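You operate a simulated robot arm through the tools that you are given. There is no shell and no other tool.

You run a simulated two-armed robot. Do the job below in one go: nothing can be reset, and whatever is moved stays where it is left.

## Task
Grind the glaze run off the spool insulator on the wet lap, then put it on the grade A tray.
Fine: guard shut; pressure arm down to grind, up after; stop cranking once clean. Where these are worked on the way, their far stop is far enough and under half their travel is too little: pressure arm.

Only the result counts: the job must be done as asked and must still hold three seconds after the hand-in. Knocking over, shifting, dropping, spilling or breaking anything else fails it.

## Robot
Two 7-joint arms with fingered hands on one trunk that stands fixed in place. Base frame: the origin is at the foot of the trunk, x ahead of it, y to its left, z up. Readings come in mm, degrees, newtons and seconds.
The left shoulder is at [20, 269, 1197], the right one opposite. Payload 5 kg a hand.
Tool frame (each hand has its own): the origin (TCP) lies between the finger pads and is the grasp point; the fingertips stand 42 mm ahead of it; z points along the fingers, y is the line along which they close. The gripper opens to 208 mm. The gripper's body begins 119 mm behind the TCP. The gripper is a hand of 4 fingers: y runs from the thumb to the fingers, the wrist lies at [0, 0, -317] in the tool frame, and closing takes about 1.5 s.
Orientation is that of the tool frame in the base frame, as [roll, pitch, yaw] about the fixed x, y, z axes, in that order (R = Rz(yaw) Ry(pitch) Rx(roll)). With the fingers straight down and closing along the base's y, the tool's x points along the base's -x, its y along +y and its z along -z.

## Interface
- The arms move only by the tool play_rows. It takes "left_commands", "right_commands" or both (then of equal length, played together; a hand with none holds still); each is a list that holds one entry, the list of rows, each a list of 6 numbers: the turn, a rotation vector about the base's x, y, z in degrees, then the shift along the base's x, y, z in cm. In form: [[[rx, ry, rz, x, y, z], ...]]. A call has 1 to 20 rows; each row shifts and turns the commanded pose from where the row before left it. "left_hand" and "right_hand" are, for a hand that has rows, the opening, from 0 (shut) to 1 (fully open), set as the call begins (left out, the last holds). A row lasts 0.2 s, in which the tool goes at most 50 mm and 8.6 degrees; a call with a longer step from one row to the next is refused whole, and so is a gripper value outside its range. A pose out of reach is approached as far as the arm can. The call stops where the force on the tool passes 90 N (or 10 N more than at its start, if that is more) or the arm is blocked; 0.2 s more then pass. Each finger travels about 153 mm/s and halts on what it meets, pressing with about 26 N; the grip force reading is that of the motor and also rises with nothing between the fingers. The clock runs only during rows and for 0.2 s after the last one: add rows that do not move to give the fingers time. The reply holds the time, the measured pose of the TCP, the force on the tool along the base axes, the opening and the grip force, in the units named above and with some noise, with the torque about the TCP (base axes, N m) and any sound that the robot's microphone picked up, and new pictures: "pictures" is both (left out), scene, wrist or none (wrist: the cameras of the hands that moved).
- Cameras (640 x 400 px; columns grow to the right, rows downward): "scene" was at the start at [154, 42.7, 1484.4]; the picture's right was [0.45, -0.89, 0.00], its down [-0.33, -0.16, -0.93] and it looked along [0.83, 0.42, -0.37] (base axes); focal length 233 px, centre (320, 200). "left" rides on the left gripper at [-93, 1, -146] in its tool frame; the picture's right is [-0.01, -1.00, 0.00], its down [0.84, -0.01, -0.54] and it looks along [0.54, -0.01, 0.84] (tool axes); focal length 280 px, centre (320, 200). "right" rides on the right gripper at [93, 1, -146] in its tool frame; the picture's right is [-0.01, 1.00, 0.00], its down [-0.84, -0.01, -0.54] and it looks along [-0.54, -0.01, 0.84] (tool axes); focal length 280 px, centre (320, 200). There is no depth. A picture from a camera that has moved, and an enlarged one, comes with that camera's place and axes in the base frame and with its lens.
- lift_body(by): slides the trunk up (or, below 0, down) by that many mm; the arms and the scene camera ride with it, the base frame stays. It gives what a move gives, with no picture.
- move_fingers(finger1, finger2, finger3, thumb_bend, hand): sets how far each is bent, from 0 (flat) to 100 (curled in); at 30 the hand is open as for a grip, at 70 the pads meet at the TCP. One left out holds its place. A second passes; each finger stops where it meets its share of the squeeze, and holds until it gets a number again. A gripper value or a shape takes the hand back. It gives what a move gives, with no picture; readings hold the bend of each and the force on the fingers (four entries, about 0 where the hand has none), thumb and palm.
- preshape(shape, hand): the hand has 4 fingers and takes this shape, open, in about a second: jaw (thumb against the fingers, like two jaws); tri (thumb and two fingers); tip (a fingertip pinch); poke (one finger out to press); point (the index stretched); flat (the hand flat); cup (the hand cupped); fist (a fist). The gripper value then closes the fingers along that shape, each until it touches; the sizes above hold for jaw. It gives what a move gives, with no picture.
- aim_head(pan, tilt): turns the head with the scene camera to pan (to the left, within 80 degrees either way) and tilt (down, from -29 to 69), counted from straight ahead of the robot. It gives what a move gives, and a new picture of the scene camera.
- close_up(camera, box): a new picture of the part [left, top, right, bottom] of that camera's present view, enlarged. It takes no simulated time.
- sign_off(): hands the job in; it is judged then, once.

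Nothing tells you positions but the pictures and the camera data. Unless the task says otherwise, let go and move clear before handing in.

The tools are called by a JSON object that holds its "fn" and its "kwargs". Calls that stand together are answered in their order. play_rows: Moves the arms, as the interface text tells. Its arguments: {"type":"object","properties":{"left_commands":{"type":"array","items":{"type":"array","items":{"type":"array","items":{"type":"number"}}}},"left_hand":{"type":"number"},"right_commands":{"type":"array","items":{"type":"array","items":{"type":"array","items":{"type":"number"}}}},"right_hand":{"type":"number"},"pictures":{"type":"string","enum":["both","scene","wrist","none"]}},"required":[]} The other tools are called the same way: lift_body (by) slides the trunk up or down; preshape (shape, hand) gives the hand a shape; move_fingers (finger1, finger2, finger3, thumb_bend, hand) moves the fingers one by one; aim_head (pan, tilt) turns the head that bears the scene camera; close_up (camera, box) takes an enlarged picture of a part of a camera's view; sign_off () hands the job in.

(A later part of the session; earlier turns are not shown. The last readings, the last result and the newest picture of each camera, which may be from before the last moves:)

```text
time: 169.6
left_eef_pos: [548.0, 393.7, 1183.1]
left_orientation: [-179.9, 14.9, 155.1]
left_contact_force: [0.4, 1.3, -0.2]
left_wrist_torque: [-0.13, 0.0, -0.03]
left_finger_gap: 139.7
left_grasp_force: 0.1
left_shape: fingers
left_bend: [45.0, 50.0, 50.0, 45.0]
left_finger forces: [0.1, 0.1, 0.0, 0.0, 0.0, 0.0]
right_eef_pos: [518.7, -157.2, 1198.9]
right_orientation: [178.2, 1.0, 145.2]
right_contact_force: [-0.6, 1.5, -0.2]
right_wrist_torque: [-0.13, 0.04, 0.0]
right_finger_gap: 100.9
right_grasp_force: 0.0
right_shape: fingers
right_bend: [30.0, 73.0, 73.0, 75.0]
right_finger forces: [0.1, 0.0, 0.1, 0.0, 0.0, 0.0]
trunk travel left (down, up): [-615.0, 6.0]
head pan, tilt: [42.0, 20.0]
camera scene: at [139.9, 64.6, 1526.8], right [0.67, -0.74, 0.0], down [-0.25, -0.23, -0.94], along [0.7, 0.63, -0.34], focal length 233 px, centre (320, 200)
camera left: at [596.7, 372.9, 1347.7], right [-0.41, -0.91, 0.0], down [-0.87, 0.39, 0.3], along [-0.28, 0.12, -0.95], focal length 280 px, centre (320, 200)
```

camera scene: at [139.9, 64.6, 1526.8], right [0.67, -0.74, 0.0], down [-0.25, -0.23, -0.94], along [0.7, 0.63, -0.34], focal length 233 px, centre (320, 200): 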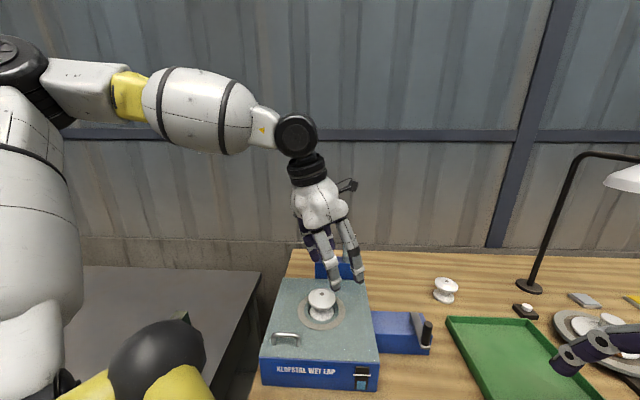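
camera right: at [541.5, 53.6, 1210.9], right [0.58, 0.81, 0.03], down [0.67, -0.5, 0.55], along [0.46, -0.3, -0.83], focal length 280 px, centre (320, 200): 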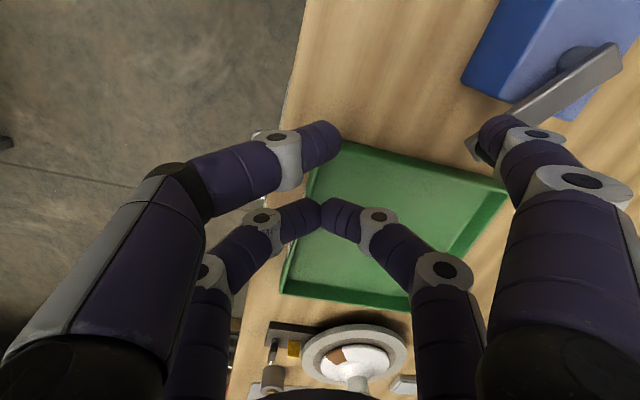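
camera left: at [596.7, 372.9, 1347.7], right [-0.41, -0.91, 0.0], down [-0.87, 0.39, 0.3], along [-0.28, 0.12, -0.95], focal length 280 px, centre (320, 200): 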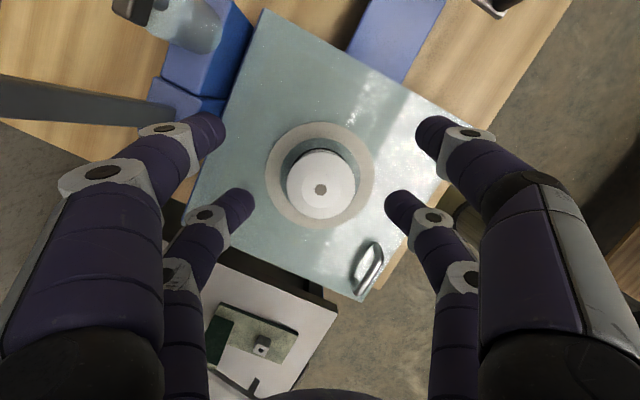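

The spool is centred. I'll lower in two stages to rim height.

{"fn": "play_rows", "kwargs": {"left_commands": [[[0, 0, 0, -0.15, 0, -4], [0, 0, 0, 0, 0, -4], [0, 0, 0, 0, 0, -2.5]]], "pictures": "both"}}

{"fn": "close_up", "kwargs": {"camera": "scene", "box": [260, 220, 390, 330]}}

```text
time: 170.4
left_eef_pos: [547.5, 397.4, 1081.8]
left_orientation: [180.0, 15.0, 155.0]
left_contact_force: [-0.4, -0.4, 0.2]
left_wrist_torque: [-0.11, 0.06, -0.01]
left_finger_gap: 139.4
left_grasp_force: 0.0
left_shape: fingers
left_bend: [45.0, 50.0, 50.0, 45.0]
left_finger forces: [0.0, 0.0, 0.0, 0.1, 0.1, 0.1]
right_eef_pos: [518.1, -158.8, 1199.4]
right_orientation: [178.3, 0.9, 145.2]
right_contact_force: [0.7, 0.4, 0.6]
right_wrist_torque: [-0.12, 0.08, -0.03]
right_finger_gap: 100.6
right_grasp_force: 0.0
right_shape: fingers
right_bend: [30.0, 73.0, 73.0, 75.0]
right_finger forces: [0.0, 0.1, 0.1, 0.0, 0.0, 0.1]
trunk travel left (down, up): [-615.0, 6.0]
head pan, tilt: [42.0, 20.0]
camera scene: at [140.5, 64.2, 1526.7], right [0.67, -0.74, 0.0], down [-0.26, -0.23, -0.94], along [0.7, 0.63, -0.34], focal length 233 px, centre (320, 200)
camera left: at [596.3, 375.6, 1245.7], right [-0.41, -0.91, 0.0], down [-0.87, 0.39, 0.3], along [-0.28, 0.12, -0.95], focal length 280 px, centre (320, 200)
```

scene: 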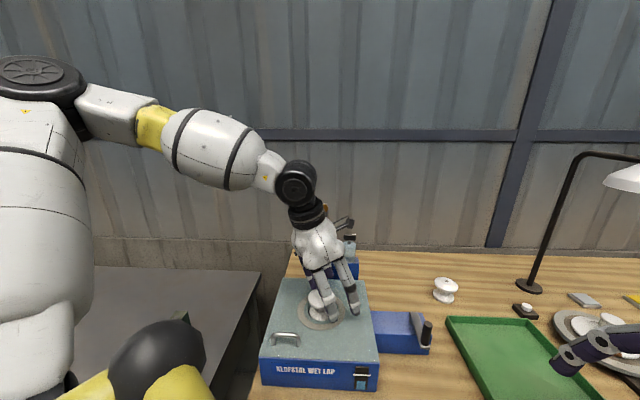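
left: 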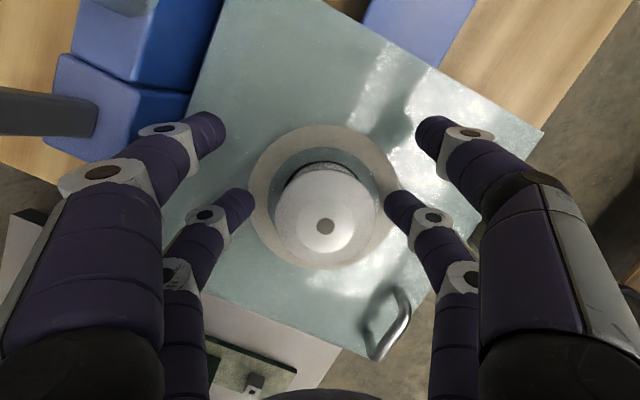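

```text
3.64 times, centred on (325, 275) of scene
camera zoom: at [140.5, 64.2, 1526.7], right [0.67, -0.74, 0.0], down [-0.26, -0.23, -0.94], along [0.7, 0.63, -0.34], focal length 846 px, centre (302, -73)
```

zoom: 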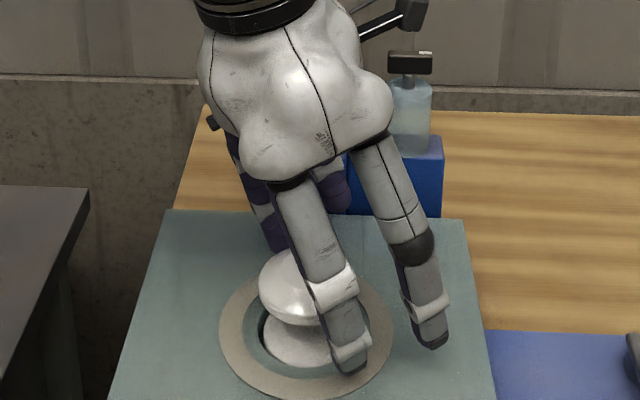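

{"fn": "play_rows", "kwargs": {"left_commands": [[[0, 0, 0, -0.1, -0.32, -0.7], [0, 0, 0, 0, 0, -0.7]]], "pictures": "none"}}

{"fn": "move_fingers", "kwargs": {"hand": "left", "finger2": 70, "finger3": 70}}

{"fn": "close_up", "kwargs": {"camera": "left", "box": [160, 80, 480, 320]}}

{"fn": "close_up", "kwargs": {"camera": "scene", "box": [260, 220, 390, 330]}}

```text
time: 171.0
left_eef_pos: [544.5, 388.8, 1067.9]
left_orientation: [179.8, 15.1, 155.0]
left_contact_force: [-3.2, 2.0, 20.3]
left_wrist_torque: [0.02, 0.72, -0.04]
left_finger_gap: 139.6
left_grasp_force: 10.4
left_shape: fingers
left_bend: [45.0, 50.0, 50.0, 45.0]
left_finger forces: [0.1, 7.1, 12.7, 0.0, 0.1, 0.1]
right_eef_pos: [518.1, -159.2, 1200.5]
right_orientation: [178.1, 1.0, 145.2]
right_contact_force: [0.0, -0.2, 0.0]
right_wrist_torque: [0.07, -0.02, 0.0]
right_finger_gap: 100.6
right_grasp_force: 0.0
right_shape: fingers
right_bend: [30.0, 73.0, 73.0, 75.0]
right_finger forces: [0.0, 0.0, 0.1, 0.0, 0.0, 0.0]
trunk travel left (down, up): [-615.0, 6.0]
head pan, tilt: [42.0, 20.0]
```

```text
time: 172.0
left_eef_pos: [545.3, 390.4, 1065.6]
left_orientation: [-179.9, 15.0, 155.0]
left_contact_force: [1.9, -0.5, 4.4]
left_wrist_torque: [0.29, -0.19, -0.39]
left_finger_gap: 139.5
left_grasp_force: 13.1
left_shape: fingers
left_bend: [45.0, 56.0, 58.0, 45.0]
left_finger forces: [0.0, 19.0, 7.6, 0.1, 0.0, 0.0]
right_eef_pos: [517.1, -158.5, 1199.4]
right_orientation: [178.2, 0.7, 145.2]
right_contact_force: [-0.1, 0.1, -0.1]
right_wrist_torque: [0.03, -0.03, 0.01]
right_finger_gap: 100.6
right_grasp_force: 0.0
right_shape: fingers
right_bend: [30.0, 73.0, 73.0, 75.0]
right_finger forces: [0.0, 0.0, 0.0, 0.0, 0.1, 0.0]
trunk travel left (down, up): [-615.0, 6.0]
head pan, tilt: [42.0, 20.0]
```

```text
1.67 times, centred on (320, 200) of left
camera zoom: at [594.9, 369.2, 1230.0], right [-0.41, -0.91, 0.0], down [-0.87, 0.39, 0.3], along [-0.28, 0.12, -0.95], focal length 467 px, centre (320, 200)
```

zoom: 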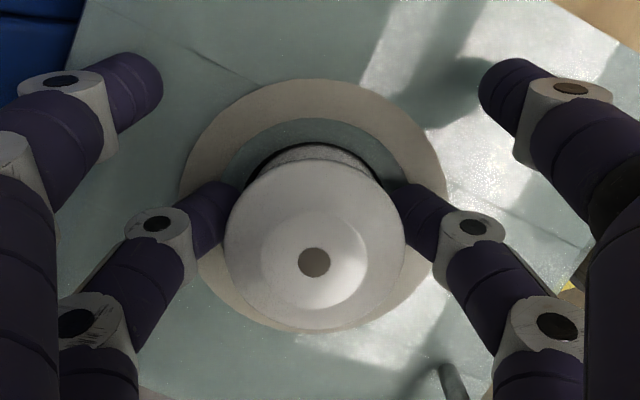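

```text
3.64 times, centred on (325, 275) of scene
camera zoom: at [139.6, 63.1, 1526.9], right [0.67, -0.74, 0.0], down [-0.25, -0.23, -0.94], along [0.7, 0.63, -0.34], focal length 846 px, centre (302, -73)
```

zoom: 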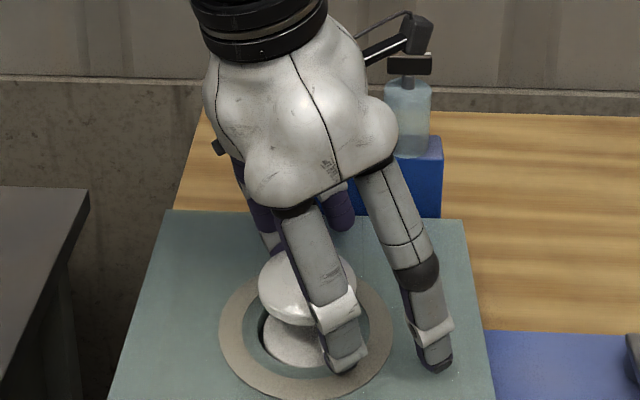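

The pinch point is a few millimetres too far forward and a bit low. I'll open, shift back 8 mm and up 10 mm, and pinch again.

{"fn": "move_fingers", "kwargs": {"hand": "left", "finger2": 52, "finger3": 52}}

{"fn": "play_rows", "kwargs": {"left_commands": [[[0, 0, 0, -0.36, 0.25, 0.5], [0, 0, 0, -0.36, 0.25, 0.5]]], "pictures": "none"}}

{"fn": "close_up", "kwargs": {"camera": "left", "box": [160, 80, 480, 320]}}

{"fn": "move_fingers", "kwargs": {"hand": "left", "finger2": 70, "finger3": 70}}

{"fn": "close_up", "kwargs": {"camera": "left", "box": [160, 80, 480, 320]}}

```text
time: 173.0
left_eef_pos: [546.9, 390.7, 1066.2]
left_orientation: [-179.9, 15.1, 155.0]
left_contact_force: [1.3, -0.7, 10.9]
left_wrist_torque: [0.09, 0.13, 0.29]
left_finger_gap: 139.5
left_grasp_force: 7.8
left_shape: fingers
left_bend: [45.0, 56.0, 56.0, 45.0]
left_finger forces: [0.1, 8.0, 8.0, 0.0, 0.1, 0.0]
right_eef_pos: [517.8, -160.7, 1199.5]
right_orientation: [178.2, 1.0, 145.1]
right_contact_force: [0.2, -0.1, -0.7]
right_wrist_torque: [0.01, 0.04, 0.02]
right_finger_gap: 100.7
right_grasp_force: 0.0
right_shape: fingers
right_bend: [30.0, 73.0, 73.0, 75.0]
right_finger forces: [0.0, 0.0, 0.1, 0.1, 0.1, 0.0]
trunk travel left (down, up): [-615.0, 6.0]
head pan, tilt: [42.0, 20.0]
```

```text
time: 173.6
left_eef_pos: [541.1, 395.6, 1073.9]
left_orientation: [-180.0, 15.0, 155.0]
left_contact_force: [-0.2, -0.5, -0.8]
left_wrist_torque: [0.0, 0.06, 0.01]
left_finger_gap: 139.5
left_grasp_force: 0.0
left_shape: fingers
left_bend: [45.0, 52.0, 52.0, 45.0]
left_finger forces: [0.1, 0.0, 0.0, 0.0, 0.0, 0.0]
right_eef_pos: [518.1, -158.9, 1198.8]
right_orientation: [178.2, 0.9, 145.2]
right_contact_force: [-0.1, -0.1, -0.1]
right_wrist_torque: [-0.01, -0.01, -0.03]
right_finger_gap: 100.9
right_grasp_force: 0.1
right_shape: fingers
right_bend: [30.0, 73.0, 73.0, 75.0]
right_finger forces: [0.0, 0.0, 0.1, 0.1, 0.1, 0.1]
trunk travel left (down, up): [-615.0, 6.0]
head pan, tilt: [42.0, 20.0]
```

```text
1.67 times, centred on (320, 200) of left
camera zoom: at [589.5, 374.2, 1239.3], right [-0.41, -0.91, 0.0], down [-0.87, 0.39, 0.3], along [-0.28, 0.12, -0.95], focal length 467 px, centre (320, 200)
```

zoom: 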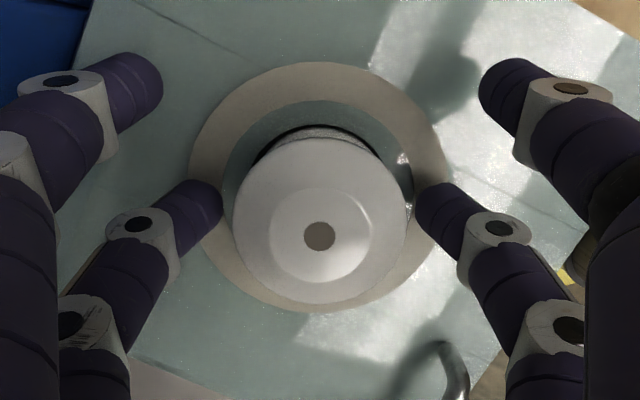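

```text
time: 174.6
left_eef_pos: [540.8, 395.0, 1074.4]
left_orientation: [180.0, 15.1, 155.0]
left_contact_force: [0.0, 1.1, 0.2]
left_wrist_torque: [0.0, -0.06, 0.01]
left_finger_gap: 139.5
left_grasp_force: 8.4
left_shape: fingers
left_bend: [45.0, 59.0, 59.0, 45.0]
left_finger forces: [0.1, 8.6, 8.7, 0.0, 0.0, 0.0]
right_eef_pos: [517.5, -159.1, 1197.8]
right_orientation: [178.2, 0.9, 145.2]
right_contact_force: [0.6, -0.4, 0.4]
right_wrist_torque: [0.02, 0.03, -0.01]
right_finger_gap: 100.7
right_grasp_force: 0.1
right_shape: fingers
right_bend: [30.0, 73.0, 73.0, 75.0]
right_finger forces: [0.1, 0.0, 0.0, 0.1, 0.0, 0.0]
trunk travel left (down, up): [-615.0, 6.0]
head pan, tilt: [42.0, 20.0]
```

```text
1.67 times, centred on (320, 200) of left
camera zoom: at [589.8, 374.4, 1239.4], right [-0.41, -0.91, 0.0], down [-0.87, 0.39, 0.3], along [-0.28, 0.12, -0.95], focal length 467 px, centre (320, 200)
```

zoom: 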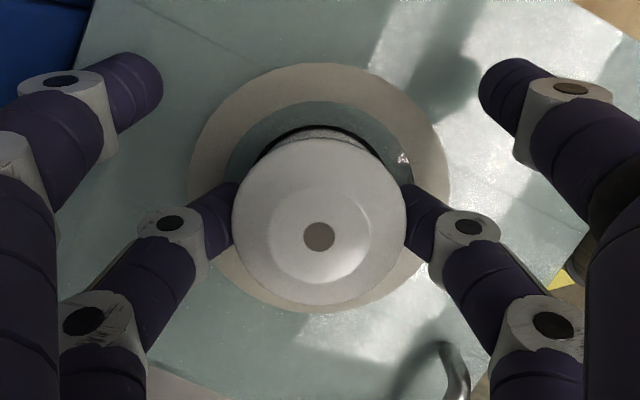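

A symmetric pinch now. I'll lift gently.

{"fn": "play_rows", "kwargs": {"left_commands": [[[0, 0, 0, 0, 0, 0.5], [0, 0, 0, 0, 0, 1], [0, 0, 0, 0, 0, 1.5]]], "pictures": "wrist"}}

{"fn": "close_up", "kwargs": {"camera": "scene", "box": [260, 220, 390, 330]}}

```text
time: 175.4
left_eef_pos: [538.9, 393.6, 1104.2]
left_orientation: [-180.0, 15.0, 155.1]
left_contact_force: [-0.2, 0.0, -4.0]
left_wrist_torque: [-0.02, -0.06, -0.01]
left_finger_gap: 139.1
left_grasp_force: 8.5
left_shape: fingers
left_bend: [45.0, 59.0, 59.0, 45.0]
left_finger forces: [0.0, 8.6, 8.7, 0.1, 0.0, 0.0]
right_eef_pos: [517.8, -159.7, 1198.6]
right_orientation: [178.2, 0.8, 145.2]
right_contact_force: [-1.1, -1.0, 0.5]
right_wrist_torque: [0.0, -0.04, -0.02]
right_finger_gap: 100.9
right_grasp_force: 0.1
right_shape: fingers
right_bend: [30.0, 73.0, 73.0, 75.0]
right_finger forces: [0.0, 0.1, 0.0, 0.0, 0.0, 0.1]
trunk travel left (down, up): [-615.0, 6.0]
head pan, tilt: [42.0, 20.0]
camera left: at [588.2, 373.2, 1269.4], right [-0.41, -0.91, 0.0], down [-0.87, 0.39, 0.3], along [-0.28, 0.12, -0.95], focal length 280 px, centre (320, 200)
```

left: 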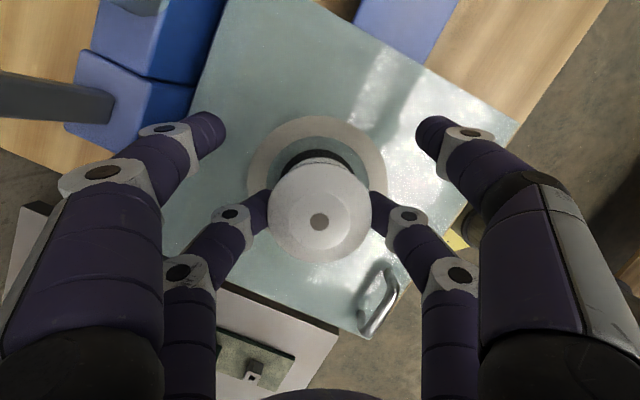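

```text
3.64 times, centred on (325, 275) of scene
camera zoom: at [139.5, 63.1, 1526.9], right [0.67, -0.74, 0.0], down [-0.25, -0.23, -0.94], along [0.7, 0.63, -0.34], focal length 846 px, centre (302, -73)
```

zoom: 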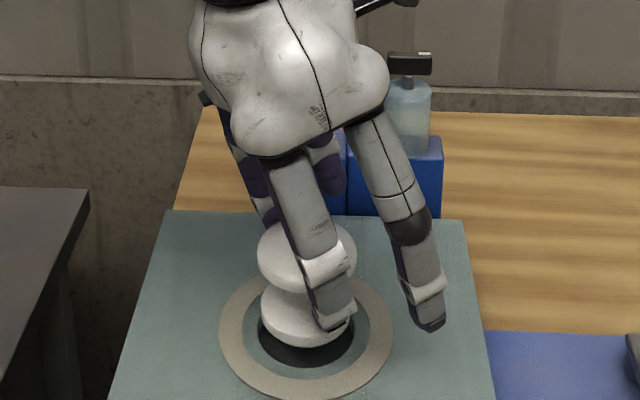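

The spool is held and looks white. I'll raise it and inspect the lower flange before moving on.

{"fn": "play_rows", "kwargs": {"left_commands": [[[0, 0, 0, 0, 0, 3], [0, 0, 0, 0, 0, 3.5], [0, 0, 0, 0, 0, 3.5]]], "pictures": "none"}}

{"fn": "close_up", "kwargs": {"camera": "scene", "box": [270, 190, 380, 310]}}

{"fn": "close_up", "kwargs": {"camera": "left", "box": [220, 100, 420, 300]}}

```text
time: 176.2
left_eef_pos: [539.9, 391.6, 1202.7]
left_orientation: [180.0, 15.0, 155.0]
left_contact_force: [-0.9, -1.1, -4.3]
left_wrist_torque: [0.04, -0.14, 0.01]
left_finger_gap: 139.1
left_grasp_force: 8.4
left_shape: fingers
left_bend: [45.0, 59.0, 59.0, 45.0]
left_finger forces: [0.1, 8.6, 8.8, 0.1, 0.1, 0.0]
right_eef_pos: [517.0, -160.7, 1199.7]
right_orientation: [178.2, 1.0, 145.1]
right_contact_force: [-0.6, -0.2, -1.1]
right_wrist_torque: [0.13, -0.08, -0.04]
right_finger_gap: 100.7
right_grasp_force: 0.0
right_shape: fingers
right_bend: [30.0, 73.0, 73.0, 75.0]
right_finger forces: [0.0, 0.1, 0.1, 0.0, 0.0, 0.0]
trunk travel left (down, up): [-615.0, 6.0]
head pan, tilt: [42.0, 20.0]
```

```text
3.33 times, centred on (325, 250) of scene
camera zoom: at [138.9, 62.3, 1527.1], right [0.67, -0.74, 0.0], down [-0.25, -0.23, -0.94], along [0.7, 0.63, -0.34], focal length 776 px, centre (303, 33)
```

zoom: 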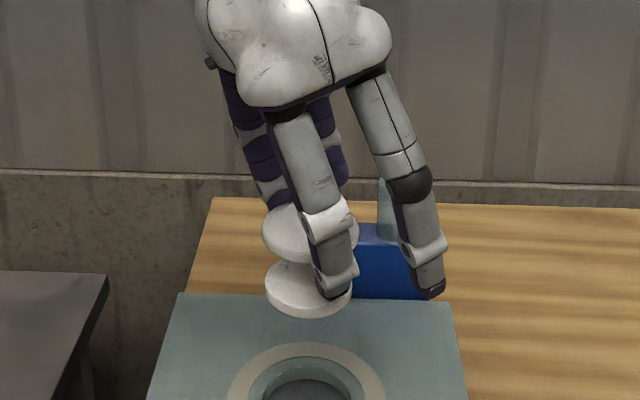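

```text
2.00 times, centred on (320, 200) of left
camera zoom: at [588.5, 370.9, 1368.1], right [-0.41, -0.91, 0.0], down [-0.87, 0.39, 0.3], along [-0.28, 0.12, -0.95], focal length 561 px, centre (320, 200)
```

zoom: 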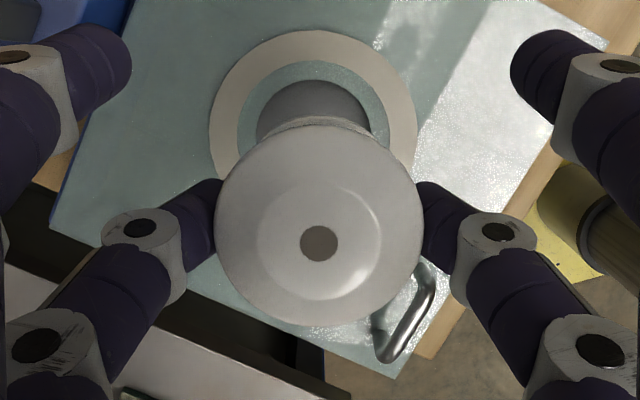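

The spool is clean all over. I'll carry it to the hand-over spot at about (812, 263) behind the crank.

{"fn": "play_rows", "kwargs": {"left_commands": [[[0, 0, 0, 2.5, -1.2, 0], [0, 0, 0, 3.6, -1.7, 0], [0, 0, 0, 3.6, -1.7, 0], [0, 0, 0, 3.6, -1.7, 0], [0, 0, 0, 3.6, -1.7, 0], [0, 0, 0, 3.6, -1.7, 0], [0, 0, 0, 3.6, -1.7, 0], [0, 0, 0, 3.2, -1.6, -1], [0, 0, 0, 1.7, -0.8, -3], [0, 0, 0, 0, 0, -4]]], "pictures": "both"}}

```text
time: 178.4
left_eef_pos: [831.5, 255.6, 1124.1]
left_orientation: [180.0, 15.0, 155.0]
left_contact_force: [2.2, 0.4, -3.3]
left_wrist_torque: [-0.05, 0.03, 0.03]
left_finger_gap: 139.3
left_grasp_force: 8.4
left_shape: fingers
left_bend: [45.0, 59.0, 59.0, 45.0]
left_finger forces: [0.0, 8.3, 8.2, 0.0, 0.0, 0.0]
right_eef_pos: [518.7, -159.8, 1198.1]
right_orientation: [178.3, 0.9, 145.2]
right_contact_force: [1.0, 1.0, -0.1]
right_wrist_torque: [-0.05, 0.1, 0.03]
right_finger_gap: 100.7
right_grasp_force: 0.1
right_shape: fingers
right_bend: [30.0, 73.0, 73.0, 75.0]
right_finger forces: [0.0, 0.0, 0.1, 0.1, 0.1, 0.0]
trunk travel left (down, up): [-615.0, 6.0]
head pan, tilt: [42.0, 20.0]
camera scene: at [140.7, 63.6, 1526.8], right [0.67, -0.74, 0.0], down [-0.25, -0.23, -0.94], along [0.7, 0.63, -0.34], focal length 233 px, centre (320, 200)
camera left: at [879.7, 235.4, 1288.6], right [-0.41, -0.91, 0.0], down [-0.87, 0.39, 0.3], along [-0.28, 0.12, -0.95], focal length 280 px, centre (320, 200)
```

scene: 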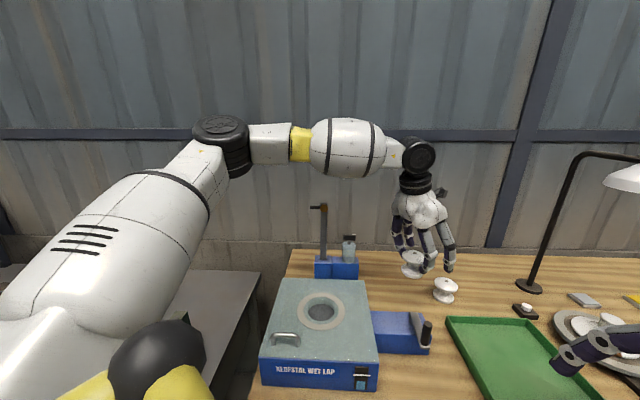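
left: 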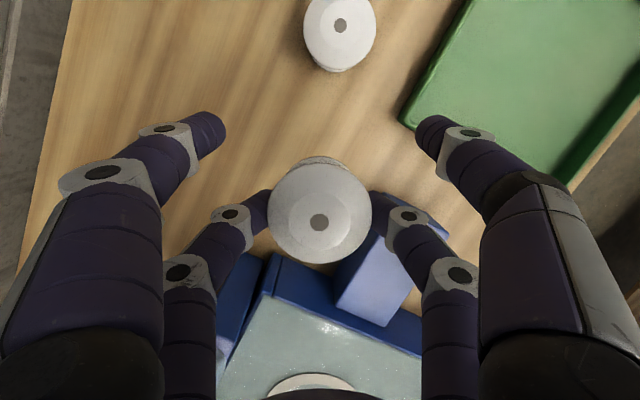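

{"fn": "play_rows", "kwargs": {"left_commands": [[[0, 0, 0, 0, 0, -4], [0, 0, 0, 0, 0, -4], [0, 0, 0, 0, 0, -3]]], "pictures": "both"}}

{"fn": "close_up", "kwargs": {"camera": "scene", "box": [360, 220, 480, 360]}}

```text
time: 179.2
left_eef_pos: [831.5, 253.3, 1015.5]
left_orientation: [-180.0, 14.9, 155.0]
left_contact_force: [1.1, 0.5, -4.0]
left_wrist_torque: [-0.07, 0.03, -0.04]
left_finger_gap: 139.3
left_grasp_force: 8.2
left_shape: fingers
left_bend: [45.0, 59.0, 59.0, 45.0]
left_finger forces: [0.0, 8.2, 8.5, 0.0, 0.0, 0.1]
right_eef_pos: [518.6, -158.6, 1198.9]
right_orientation: [178.2, 0.9, 145.2]
right_contact_force: [0.7, 0.9, -0.6]
right_wrist_torque: [-0.03, 0.1, -0.02]
right_finger_gap: 100.7
right_grasp_force: 0.0
right_shape: fingers
right_bend: [30.0, 73.0, 73.0, 75.0]
right_finger forces: [0.0, 0.0, 0.1, 0.0, 0.0, 0.0]
trunk travel left (down, up): [-615.0, 6.0]
head pan, tilt: [42.0, 20.0]
camera scene: at [141.1, 63.8, 1526.6], right [0.67, -0.74, 0.0], down [-0.26, -0.23, -0.94], along [0.7, 0.63, -0.34], focal length 233 px, centre (320, 200)
camera left: at [879.7, 233.3, 1179.9], right [-0.41, -0.91, 0.0], down [-0.87, 0.39, 0.3], along [-0.28, 0.12, -0.95], focal length 280 px, centre (320, 200)
```

scene: 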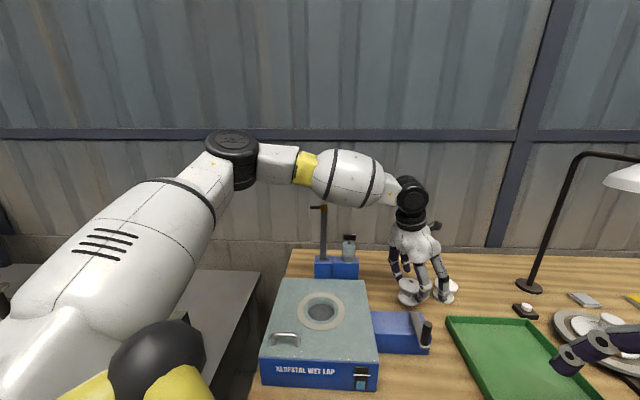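
left: 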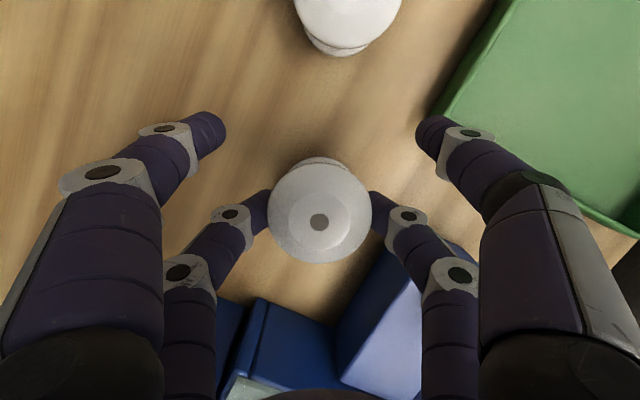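

```text
2.86 times, centred on (420, 290) of scene
camera zoom: at [141.1, 63.8, 1526.6], right [0.67, -0.74, 0.0], down [-0.26, -0.23, -0.94], along [0.7, 0.63, -0.34], focal length 665 px, centre (34, -57)
```

zoom: 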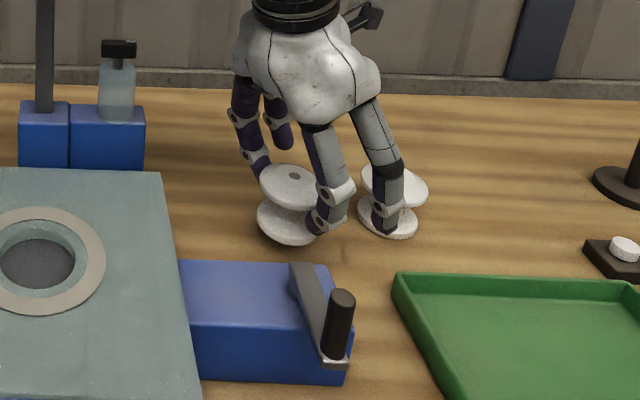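

{"fn": "play_rows", "kwargs": {"left_commands": [[[0, 0, 0, 0, 0, -1.2], [0, 0, 0, 0, 0, -0.8], [0, 0, 0, 0, 0, -0.6]]], "pictures": "none"}}

{"fn": "play_rows", "kwargs": {"left_commands": [[[0, 0, 0, 0, 0, -0.2], [0, 0, 0, 0, 0, -0.2]]], "pictures": "none"}}

```text
time: 180.0
left_eef_pos: [829.9, 254.5, 987.3]
left_orientation: [-180.0, 14.9, 155.0]
left_contact_force: [-0.2, 0.3, -4.3]
left_wrist_torque: [-0.07, -0.07, 0.02]
left_finger_gap: 139.5
left_grasp_force: 8.2
left_shape: fingers
left_bend: [45.0, 59.0, 59.0, 45.0]
left_finger forces: [0.0, 8.2, 8.5, 0.2, 0.1, 0.1]
right_eef_pos: [519.0, -158.2, 1199.5]
right_orientation: [178.2, 0.9, 145.3]
right_contact_force: [0.9, 0.1, 0.5]
right_wrist_torque: [-0.06, 0.1, -0.01]
right_finger_gap: 101.0
right_grasp_force: 0.1
right_shape: fingers
right_bend: [30.0, 73.0, 73.0, 75.0]
right_finger forces: [0.0, 0.0, 0.1, 0.0, 0.1, 0.0]
trunk travel left (down, up): [-615.0, 6.0]
head pan, tilt: [42.0, 20.0]
```

```text
time: 180.6
left_eef_pos: [829.1, 255.9, 984.7]
left_orientation: [-179.9, 15.0, 155.0]
left_contact_force: [-0.4, -0.6, -3.8]
left_wrist_torque: [-0.01, -0.06, 0.0]
left_finger_gap: 139.4
left_grasp_force: 8.2
left_shape: fingers
left_bend: [45.0, 59.0, 59.0, 45.0]
left_finger forces: [0.0, 8.1, 8.5, 0.0, 0.1, 0.0]
right_eef_pos: [517.2, -159.3, 1199.3]
right_orientation: [178.3, 0.8, 145.2]
right_contact_force: [0.2, -0.5, 0.0]
right_wrist_torque: [-0.04, -0.06, -0.05]
right_finger_gap: 100.5
right_grasp_force: 0.0
right_shape: fingers
right_bend: [30.0, 73.0, 73.0, 75.0]
right_finger forces: [0.0, 0.0, 0.0, 0.0, 0.0, 0.0]
trunk travel left (down, up): [-615.0, 6.0]
head pan, tilt: [42.0, 20.0]
```

{"fn": "play_rows", "kwargs": {"left_commands": [[[0, 0, 0, 0, 0, -0.2], [0, 0, 0, 0, 0, -0.1]]], "pictures": "none"}}

{"fn": "play_rows", "kwargs": {"left_commands": [[[0, 0, 0, 0, 0, -0.15], [0, 0, 0, 0, 0, -0.1]]], "pictures": "none"}}

{"fn": "close_up", "kwargs": {"camera": "scene", "box": [370, 250, 470, 350]}}

```text
time: 181.2
left_eef_pos: [829.2, 256.2, 981.7]
left_orientation: [180.0, 15.0, 155.0]
left_contact_force: [0.1, 1.2, -2.0]
left_wrist_torque: [-0.04, -0.03, 0.0]
left_finger_gap: 139.0
left_grasp_force: 7.7
left_shape: fingers
left_bend: [45.0, 59.0, 59.0, 45.0]
left_finger forces: [0.0, 7.8, 8.3, 0.1, 0.1, 0.0]
right_eef_pos: [516.9, -158.1, 1198.9]
right_orientation: [178.2, 1.0, 145.1]
right_contact_force: [-0.4, 0.3, -1.0]
right_wrist_torque: [-0.01, 0.01, -0.01]
right_finger_gap: 100.8
right_grasp_force: 0.1
right_shape: fingers
right_bend: [30.0, 73.0, 73.0, 75.0]
right_finger forces: [0.0, 0.0, 0.0, 0.0, 0.1, 0.1]
trunk travel left (down, up): [-615.0, 6.0]
head pan, tilt: [42.0, 20.0]
```

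```text
time: 181.8
left_eef_pos: [830.5, 255.5, 979.2]
left_orientation: [-179.9, 14.9, 155.0]
left_contact_force: [-0.2, -0.5, 2.2]
left_wrist_torque: [-0.05, 0.06, 0.07]
left_finger_gap: 139.2
left_grasp_force: 6.3
left_shape: fingers
left_bend: [45.0, 60.0, 59.0, 45.0]
left_finger forces: [0.0, 6.0, 6.8, 0.0, 0.0, 0.0]
right_eef_pos: [518.4, -160.4, 1200.1]
right_orientation: [178.2, 0.9, 145.3]
right_contact_force: [-0.1, -0.6, 0.2]
right_wrist_torque: [-0.02, 0.03, -0.02]
right_finger_gap: 100.6
right_grasp_force: 0.1
right_shape: fingers
right_bend: [30.0, 73.0, 73.0, 75.0]
right_finger forces: [0.0, 0.1, 0.1, 0.0, 0.1, 0.0]
trunk travel left (down, up): [-615.0, 6.0]
head pan, tilt: [42.0, 20.0]
```

```text
4.00 times, centred on (420, 300) of scene
camera zoom: at [139.7, 63.1, 1526.9], right [0.67, -0.74, 0.0], down [-0.25, -0.23, -0.94], along [0.7, 0.63, -0.34], focal length 931 px, centre (-80, -200)
```

zoom: 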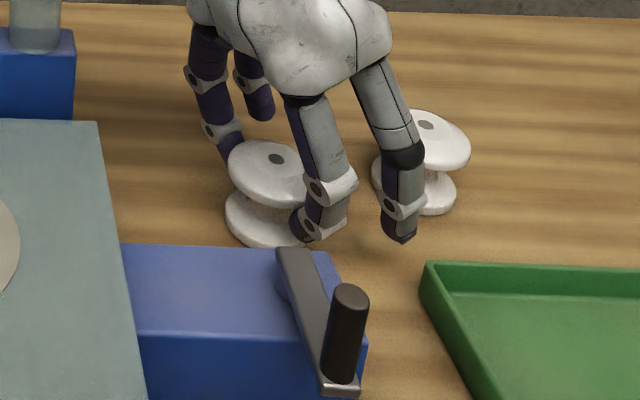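

The spool stands on the bench. I'll open finger2 and finger3.

{"fn": "move_fingers", "kwargs": {"hand": "left", "finger2": 53, "finger3": 53}}

{"fn": "close_up", "kwargs": {"camera": "left", "box": [160, 80, 480, 320]}}

```text
time: 182.8
left_eef_pos: [829.9, 255.7, 979.8]
left_orientation: [179.9, 15.0, 154.9]
left_contact_force: [0.6, -0.2, -0.4]
left_wrist_torque: [0.02, -0.02, 0.0]
left_finger_gap: 139.3
left_grasp_force: 0.2
left_shape: fingers
left_bend: [45.0, 53.0, 53.0, 45.0]
left_finger forces: [0.1, 0.0, 0.0, 0.1, 0.0, 0.0]
right_eef_pos: [517.0, -159.9, 1199.2]
right_orientation: [178.1, 0.9, 145.2]
right_contact_force: [-0.5, 0.1, -0.2]
right_wrist_torque: [0.01, 0.0, -0.01]
right_finger_gap: 100.7
right_grasp_force: 0.0
right_shape: fingers
right_bend: [30.0, 73.0, 73.0, 75.0]
right_finger forces: [0.0, 0.0, 0.0, 0.0, 0.0, 0.0]
trunk travel left (down, up): [-615.0, 6.0]
head pan, tilt: [42.0, 20.0]
```

```text
1.67 times, centred on (320, 200) of left
camera zoom: at [878.8, 235.7, 1144.0], right [-0.41, -0.91, 0.0], down [-0.87, 0.39, 0.3], along [-0.28, 0.12, -0.95], focal length 467 px, centre (320, 200)
```

zoom: 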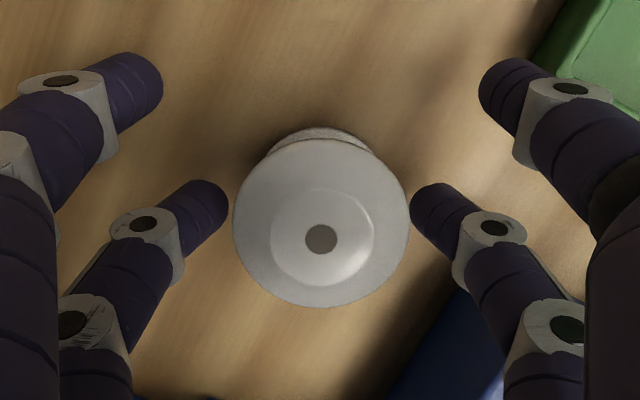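

Released cleanly. I'll lift away and withdraw the left arm by the way it came.

{"fn": "play_rows", "kwargs": {"left_commands": [[[0, 0, 0, 0, 0, 1.5], [0, 0, 0, 0, 0, 3.5], [0, 0, 0, 0, 0, 4], [0, 0, 0, 0, 0, 4], [0, 0, 0, -3.1, 0.4, 2.4], [0, 0, 0, -3.1, 0.4, 2.4], [0, 0, 0, -3.1, 0.4, 2.4], [0, 0, 0, -3.1, 0.4, 2.4], [0, 0, 0, -3.1, 0.4, 2.4], [0, 0, 0, -3.1, 0.4, 2.4], [0, 0, 0, -3.1, 0.4, 2.4], [0, 0, 0, -3.1, 0.4, 2.4], [0, 0, 0, -2.6, 3, 1], [0, 0, 0, -2.6, 3, 1], [0, 0, 0, -2.6, 3, 1], [0, 0, 0, -2.6, 3, 0], [0, 0, 0, -2.6, 3, 0], [0, 0, 0, -2, 4, 0], [0, 0, 0, -2, 4, 0], [0, 0, 0, -2, 4, 0]]], "pictures": "scene"}}

{"fn": "close_up", "kwargs": {"camera": "scene", "box": [370, 230, 490, 350]}}

```text
time: 187.0
left_eef_pos: [391.0, 558.3, 1331.7]
left_orientation: [-180.0, 15.0, 155.0]
left_contact_force: [0.3, 1.4, -0.7]
left_wrist_torque: [-0.14, -0.02, -0.04]
left_finger_gap: 139.4
left_grasp_force: 0.1
left_shape: fingers
left_bend: [45.0, 53.0, 53.0, 45.0]
left_finger forces: [0.0, 0.0, 0.0, 0.1, 0.0, 0.0]
right_eef_pos: [517.8, -156.8, 1200.0]
right_orientation: [178.2, 1.0, 145.1]
right_contact_force: [0.7, 1.4, 0.2]
right_wrist_torque: [-0.18, 0.0, -0.04]
right_finger_gap: 100.9
right_grasp_force: 0.0
right_shape: fingers
right_bend: [30.0, 73.0, 73.0, 75.0]
right_finger forces: [0.0, 0.1, 0.1, 0.0, 0.0, 0.0]
trunk travel left (down, up): [-615.0, 6.0]
head pan, tilt: [42.0, 20.0]
camera scene: at [139.6, 65.1, 1526.7], right [0.67, -0.74, 0.0], down [-0.25, -0.23, -0.94], along [0.7, 0.63, -0.34], focal length 233 px, centre (320, 200)
```

scene: 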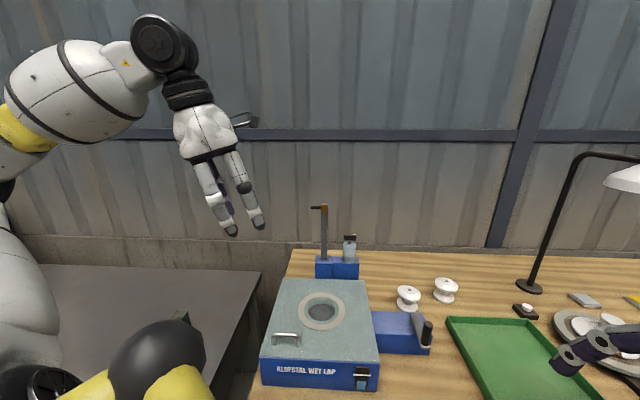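

```text
3.33 times, centred on (430, 290) of scene
camera zoom: at [139.6, 65.1, 1526.7], right [0.67, -0.74, 0.0], down [-0.25, -0.23, -0.94], along [0.7, 0.63, -0.34], focal length 776 px, centre (-47, -100)
```

zoom: 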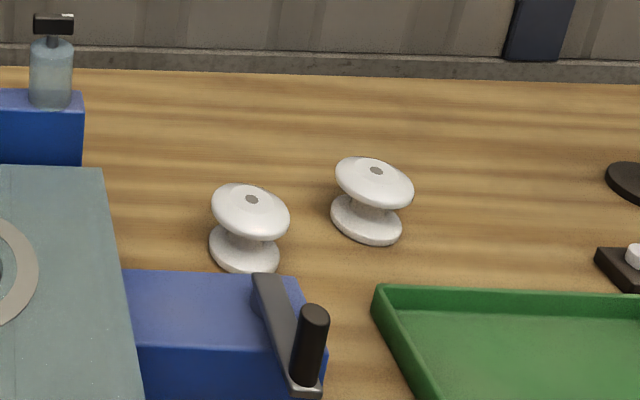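

Our ground spool stands at about (813, 265), and the other spool hasn't moved. Now the right arm will take it to the tray: first I'll turn it back and restore the trunk height where its reach was proven.

{"fn": "play_rows", "kwargs": {"right_commands": [[[0, 0, 7.7, -1.44, -1.94, 2], [0, 0, 7.7, -1.44, -1.94, 2], [0, 0, 7.7, -1.44, -1.94, 2], [0, 0, 7.7, -1.44, -1.94, 2], [0, 0, 7.7, -1.44, -1.94, 2], [0, 0, 7.7, -1.44, -1.94, 2], [0, 0, 7.7, -1.44, -1.94, 2], [0, 0, 7.7, -1.44, -1.94, 2], [0, 0, 7.9, -1.44, -1.94, 2]]], "pictures": "none"}}

{"fn": "move_fingers", "kwargs": {"hand": "right", "finger1": 50, "finger2": 57, "finger3": 57, "thumb_bend": 50}}

{"fn": "lift_body", "kwargs": {"by": -210}}

{"fn": "aim_head", "kwargs": {"pan": 25, "tilt": 25}}

```text
time: 189.0
left_eef_pos: [390.2, 555.8, 1334.9]
left_orientation: [179.9, 15.0, 155.0]
left_contact_force: [-1.8, -1.6, 0.6]
left_wrist_torque: [0.05, -0.18, 0.04]
left_finger_gap: 139.5
left_grasp_force: 0.0
left_shape: fingers
left_bend: [45.0, 53.0, 53.0, 45.0]
left_finger forces: [0.0, 0.0, 0.0, 0.0, 0.0, 0.0]
right_eef_pos: [389.1, -332.9, 1379.0]
right_orientation: [178.3, 1.0, -145.2]
right_contact_force: [-0.2, -0.1, 1.1]
right_wrist_torque: [0.05, -0.1, -0.05]
right_finger_gap: 101.0
right_grasp_force: 0.0
right_shape: fingers
right_bend: [30.0, 73.0, 73.0, 75.0]
right_finger forces: [0.0, 0.1, 0.0, 0.0, 0.1, 0.0]
trunk travel left (down, up): [-615.0, 6.0]
head pan, tilt: [42.0, 20.0]
```

```text
time: 190.0
left_eef_pos: [391.9, 556.9, 1332.5]
left_orientation: [-179.8, 14.9, 155.0]
left_contact_force: [0.2, 0.2, -0.2]
left_wrist_torque: [0.0, 0.04, 0.0]
left_finger_gap: 139.6
left_grasp_force: 0.1
left_shape: fingers
left_bend: [45.0, 53.0, 53.0, 45.0]
left_finger forces: [0.0, 0.1, 0.1, 0.0, 0.1, 0.0]
right_eef_pos: [391.8, -332.7, 1379.6]
right_orientation: [178.2, 0.8, -145.3]
right_contact_force: [1.1, 1.0, -0.1]
right_wrist_torque: [-0.07, 0.06, 0.01]
right_finger_gap: 113.1
right_grasp_force: 0.0
right_shape: fingers
right_bend: [50.0, 56.0, 56.0, 50.0]
right_finger forces: [0.0, 0.0, 0.1, 0.1, 0.1, 0.0]
trunk travel left (down, up): [-615.0, 6.0]
head pan, tilt: [42.0, 20.0]
```

```text
time: 192.3
left_eef_pos: [391.3, 558.6, 1123.0]
left_orientation: [-180.0, 15.0, 155.0]
left_contact_force: [-0.6, 0.4, 0.3]
left_wrist_torque: [0.04, -0.02, -0.01]
left_finger_gap: 139.2
left_grasp_force: 0.1
left_shape: fingers
left_bend: [45.0, 53.0, 53.0, 45.0]
left_finger forces: [0.1, 0.0, 0.0, 0.0, 0.1, 0.0]
right_eef_pos: [390.1, -333.0, 1169.5]
right_orientation: [178.3, 0.9, -145.4]
right_contact_force: [0.2, 0.7, -0.2]
right_wrist_torque: [0.01, -0.04, 0.0]
right_finger_gap: 113.1
right_grasp_force: 0.1
right_shape: fingers
right_bend: [50.0, 56.0, 56.0, 50.0]
right_finger forces: [0.0, 0.0, 0.0, 0.1, 0.0, 0.1]
trunk travel left (down, up): [-405.0, 216.0]
head pan, tilt: [42.0, 20.0]
```

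```text
time: 193.1
left_eef_pos: [392.9, 558.2, 1121.7]
left_orientation: [-179.9, 15.0, 155.0]
left_contact_force: [-0.7, 0.2, 0.1]
left_wrist_torque: [-0.03, -0.04, -0.01]
left_finger_gap: 139.4
left_grasp_force: 0.1
left_shape: fingers
left_bend: [45.0, 53.0, 53.0, 45.0]
left_finger forces: [0.0, 0.1, 0.0, 0.0, 0.0, 0.0]
right_eef_pos: [389.6, -332.7, 1167.5]
right_orientation: [178.2, 0.9, -145.2]
right_contact_force: [0.4, 0.6, 0.4]
right_wrist_torque: [0.04, 0.02, 0.0]
right_finger_gap: 113.3
right_grasp_force: 0.1
right_shape: fingers
right_bend: [50.0, 56.0, 56.0, 50.0]
right_finger forces: [0.1, 0.1, 0.0, 0.1, 0.0, 0.0]
trunk travel left (down, up): [-405.0, 216.0]
head pan, tilt: [25.0, 25.0]
camera scene: at [165.1, 39.9, 1307.0], right [0.42, -0.91, 0.0], down [-0.38, -0.18, -0.91], along [0.82, 0.38, -0.42], focal length 233 px, centre (320, 200)
```

scene: 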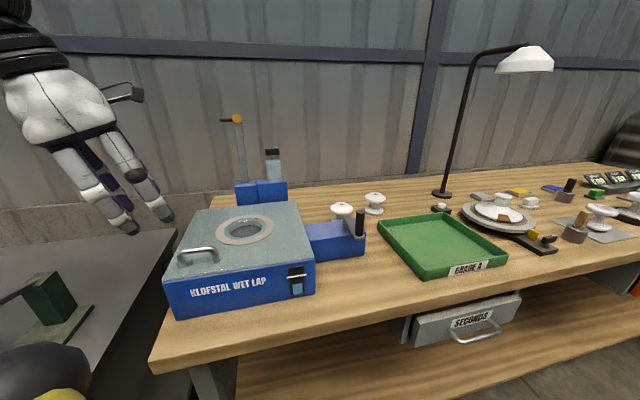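

All is in place. I'll send the right arm out over the bench, tilting it forward towards the spool.

{"fn": "play_rows", "kwargs": {"right_commands": [[[0, 0, 0, 4, 2, 0], [0, 0, 0, 4, 2, 0], [0, 0, 0, 4, 2, 0], [0, 0, 0, 4, 2, 0], [0, 0, 0, 4, 2, 0], [0, 0, 0, 4, 2, 0], [0, 0, 0, 4, 2, 0], [0, 0, 0, 4, 2, 0], [4.55, -6.58, 0, 2.3, 3.8, -0.6], [4.55, -6.58, 0, 2.3, 3.8, -0.6], [4.55, -6.58, 0, 2.3, 3.8, -0.6], [4.55, -6.58, 0, 2.3, 3.8, -0.6], [4.55, -6.58, 0, 2.3, 3.8, -0.6], [0, 0, 0, 2.3, 3.8, -0.6]]], "pictures": "both"}}

```text
time: 196.1
left_eef_pos: [391.4, 558.4, 1121.5]
left_orientation: [-179.9, 15.0, 155.2]
left_contact_force: [-0.5, 0.8, -1.4]
left_wrist_torque: [-0.12, -0.03, -0.01]
left_finger_gap: 139.4
left_grasp_force: 0.1
left_shape: fingers
left_bend: [45.0, 53.0, 53.0, 45.0]
left_finger forces: [0.0, 0.0, 0.1, 0.1, 0.1, 0.0]
right_eef_pos: [846.6, 59.2, 1134.1]
right_orientation: [178.3, 41.0, -145.2]
right_contact_force: [-0.3, 0.8, 0.7]
right_wrist_torque: [-0.05, 0.03, -0.03]
right_finger_gap: 113.3
right_grasp_force: 0.1
right_shape: fingers
right_bend: [50.0, 56.0, 56.0, 50.0]
right_finger forces: [0.1, 0.0, 0.0, 0.0, 0.1, 0.0]
trunk travel left (down, up): [-405.0, 216.0]
head pan, tilt: [25.0, 25.0]
camera scene: at [164.9, 40.6, 1306.9], right [0.42, -0.91, 0.0], down [-0.38, -0.18, -0.91], along [0.82, 0.38, -0.42], focal length 233 px, centre (320, 200)
camera right: at [711.1, -38.2, 1182.0], right [-0.58, 0.82, 0.03], down [0.25, 0.14, 0.96], along [0.78, 0.56, -0.28], focal length 280 px, centre (320, 200)
```

scene: 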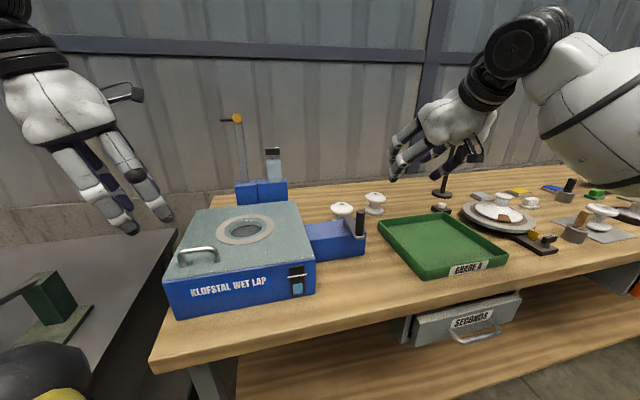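
right: 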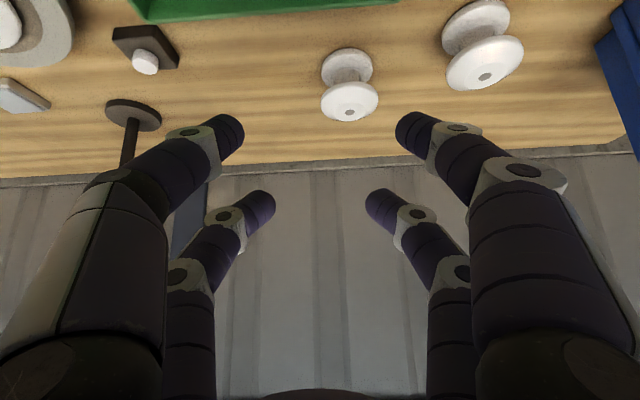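

{"fn": "play_rows", "kwargs": {"right_commands": [[[0, 0, 0, -0.45, 4.26, -1.2], [0, 0, 0, -0.45, 4.26, -1.2], [0, 0, 0, -0.45, 4.26, -1.2], [0, 0, 0, -0.45, 4.26, -1.2], [0, 0, 0, -0.45, 4.2, -1.2]]], "pictures": "both"}}

```text
time: 197.3
left_eef_pos: [391.2, 559.2, 1122.5]
left_orientation: [-180.0, 15.0, 155.1]
left_contact_force: [0.0, 0.2, -0.8]
left_wrist_torque: [-0.06, -0.09, -0.03]
left_finger_gap: 139.3
left_grasp_force: 0.1
left_shape: fingers
left_bend: [45.0, 53.0, 53.0, 45.0]
left_finger forces: [0.0, 0.1, 0.1, 0.0, 0.0, 0.1]
right_eef_pos: [823.8, 269.5, 1072.7]
right_orientation: [178.3, 41.0, -145.4]
right_contact_force: [0.1, -1.1, -0.1]
right_wrist_torque: [0.01, 0.02, 0.01]
right_finger_gap: 112.9
right_grasp_force: 0.0
right_shape: fingers
right_bend: [50.0, 56.0, 56.0, 50.0]
right_finger forces: [0.0, 0.0, 0.0, 0.0, 0.1, 0.0]
trunk travel left (down, up): [-405.0, 216.0]
head pan, tilt: [25.0, 25.0]
camera scene: at [164.8, 40.2, 1307.0], right [0.42, -0.91, 0.0], down [-0.38, -0.18, -0.91], along [0.82, 0.38, -0.42], focal length 233 px, centre (320, 200)
camera right: at [688.3, 171.3, 1121.3], right [-0.58, 0.82, 0.03], down [0.25, 0.14, 0.96], along [0.78, 0.56, -0.28], focal length 280 px, centre (320, 200)
```

scene: 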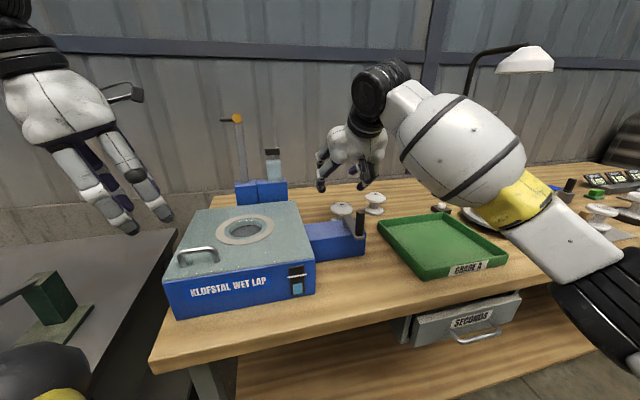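
right: 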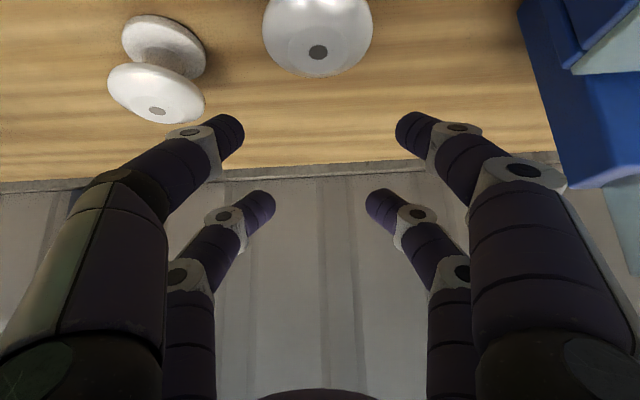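

The spool is centred between the fingertips. Lowering in stages.

{"fn": "play_rows", "kwargs": {"right_commands": [[[0, 0, 0, -0.1, -0.1, -2], [0, 0, 0, -0.1, -0.1, -2], [0, 0, 0, 0, 0, -1.5]]], "pictures": "both"}}

{"fn": "close_up", "kwargs": {"camera": "scene", "box": [300, 150, 420, 270]}}

```text
time: 198.1
left_eef_pos: [391.1, 557.6, 1120.3]
left_orientation: [179.9, 14.8, 155.0]
left_contact_force: [0.1, -1.0, 0.2]
left_wrist_torque: [0.04, 0.03, -0.01]
left_finger_gap: 139.4
left_grasp_force: 0.0
left_shape: fingers
left_bend: [45.0, 53.0, 53.0, 45.0]
left_finger forces: [0.1, 0.1, 0.1, 0.0, 0.0, 0.1]
right_eef_pos: [822.6, 265.3, 1019.2]
right_orientation: [178.2, 40.9, -145.6]
right_contact_force: [0.1, -1.2, 0.9]
right_wrist_torque: [0.03, 0.05, 0.05]
right_finger_gap: 112.8
right_grasp_force: 0.1
right_shape: fingers
right_bend: [50.0, 56.0, 56.0, 50.0]
right_finger forces: [0.1, 0.1, 0.1, 0.0, 0.0, 0.0]
trunk travel left (down, up): [-405.0, 216.0]
head pan, tilt: [25.0, 25.0]
camera scene: at [165.2, 39.6, 1307.0], right [0.42, -0.91, 0.0], down [-0.38, -0.18, -0.91], along [0.82, 0.38, -0.42], focal length 233 px, centre (320, 200)
camera right: at [686.9, 168.3, 1067.7], right [-0.58, 0.82, 0.03], down [0.25, 0.14, 0.96], along [0.78, 0.56, -0.28], focal length 280 px, centre (320, 200)
```

scene: 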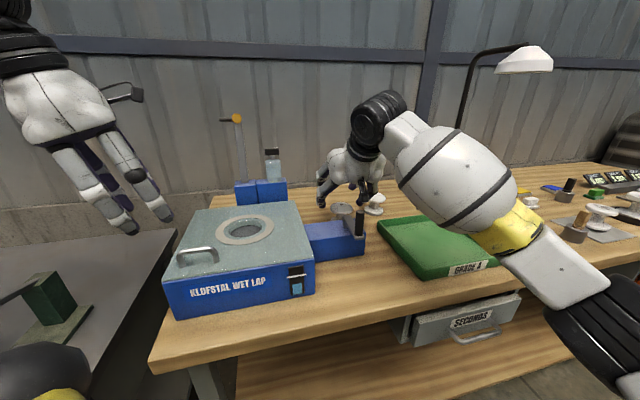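
right: 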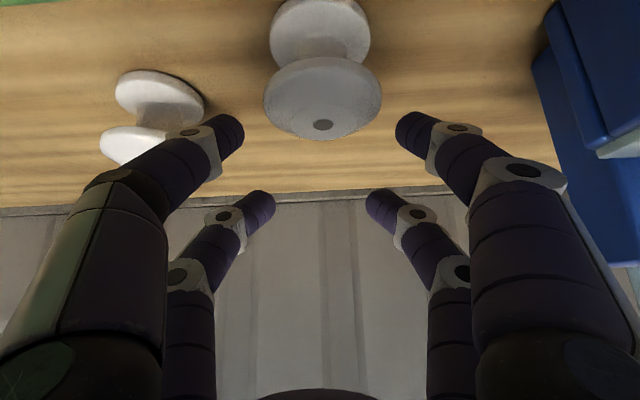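

```text
3.33 times, centred on (360, 210) of scene
camera zoom: at [165.2, 39.6, 1307.0], right [0.42, -0.91, 0.0], down [-0.38, -0.18, -0.91], along [0.82, 0.38, -0.42], focal length 776 px, centre (187, 167)
```

zoom: 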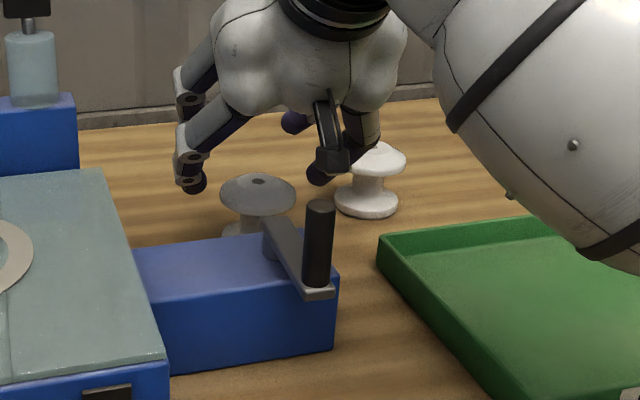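

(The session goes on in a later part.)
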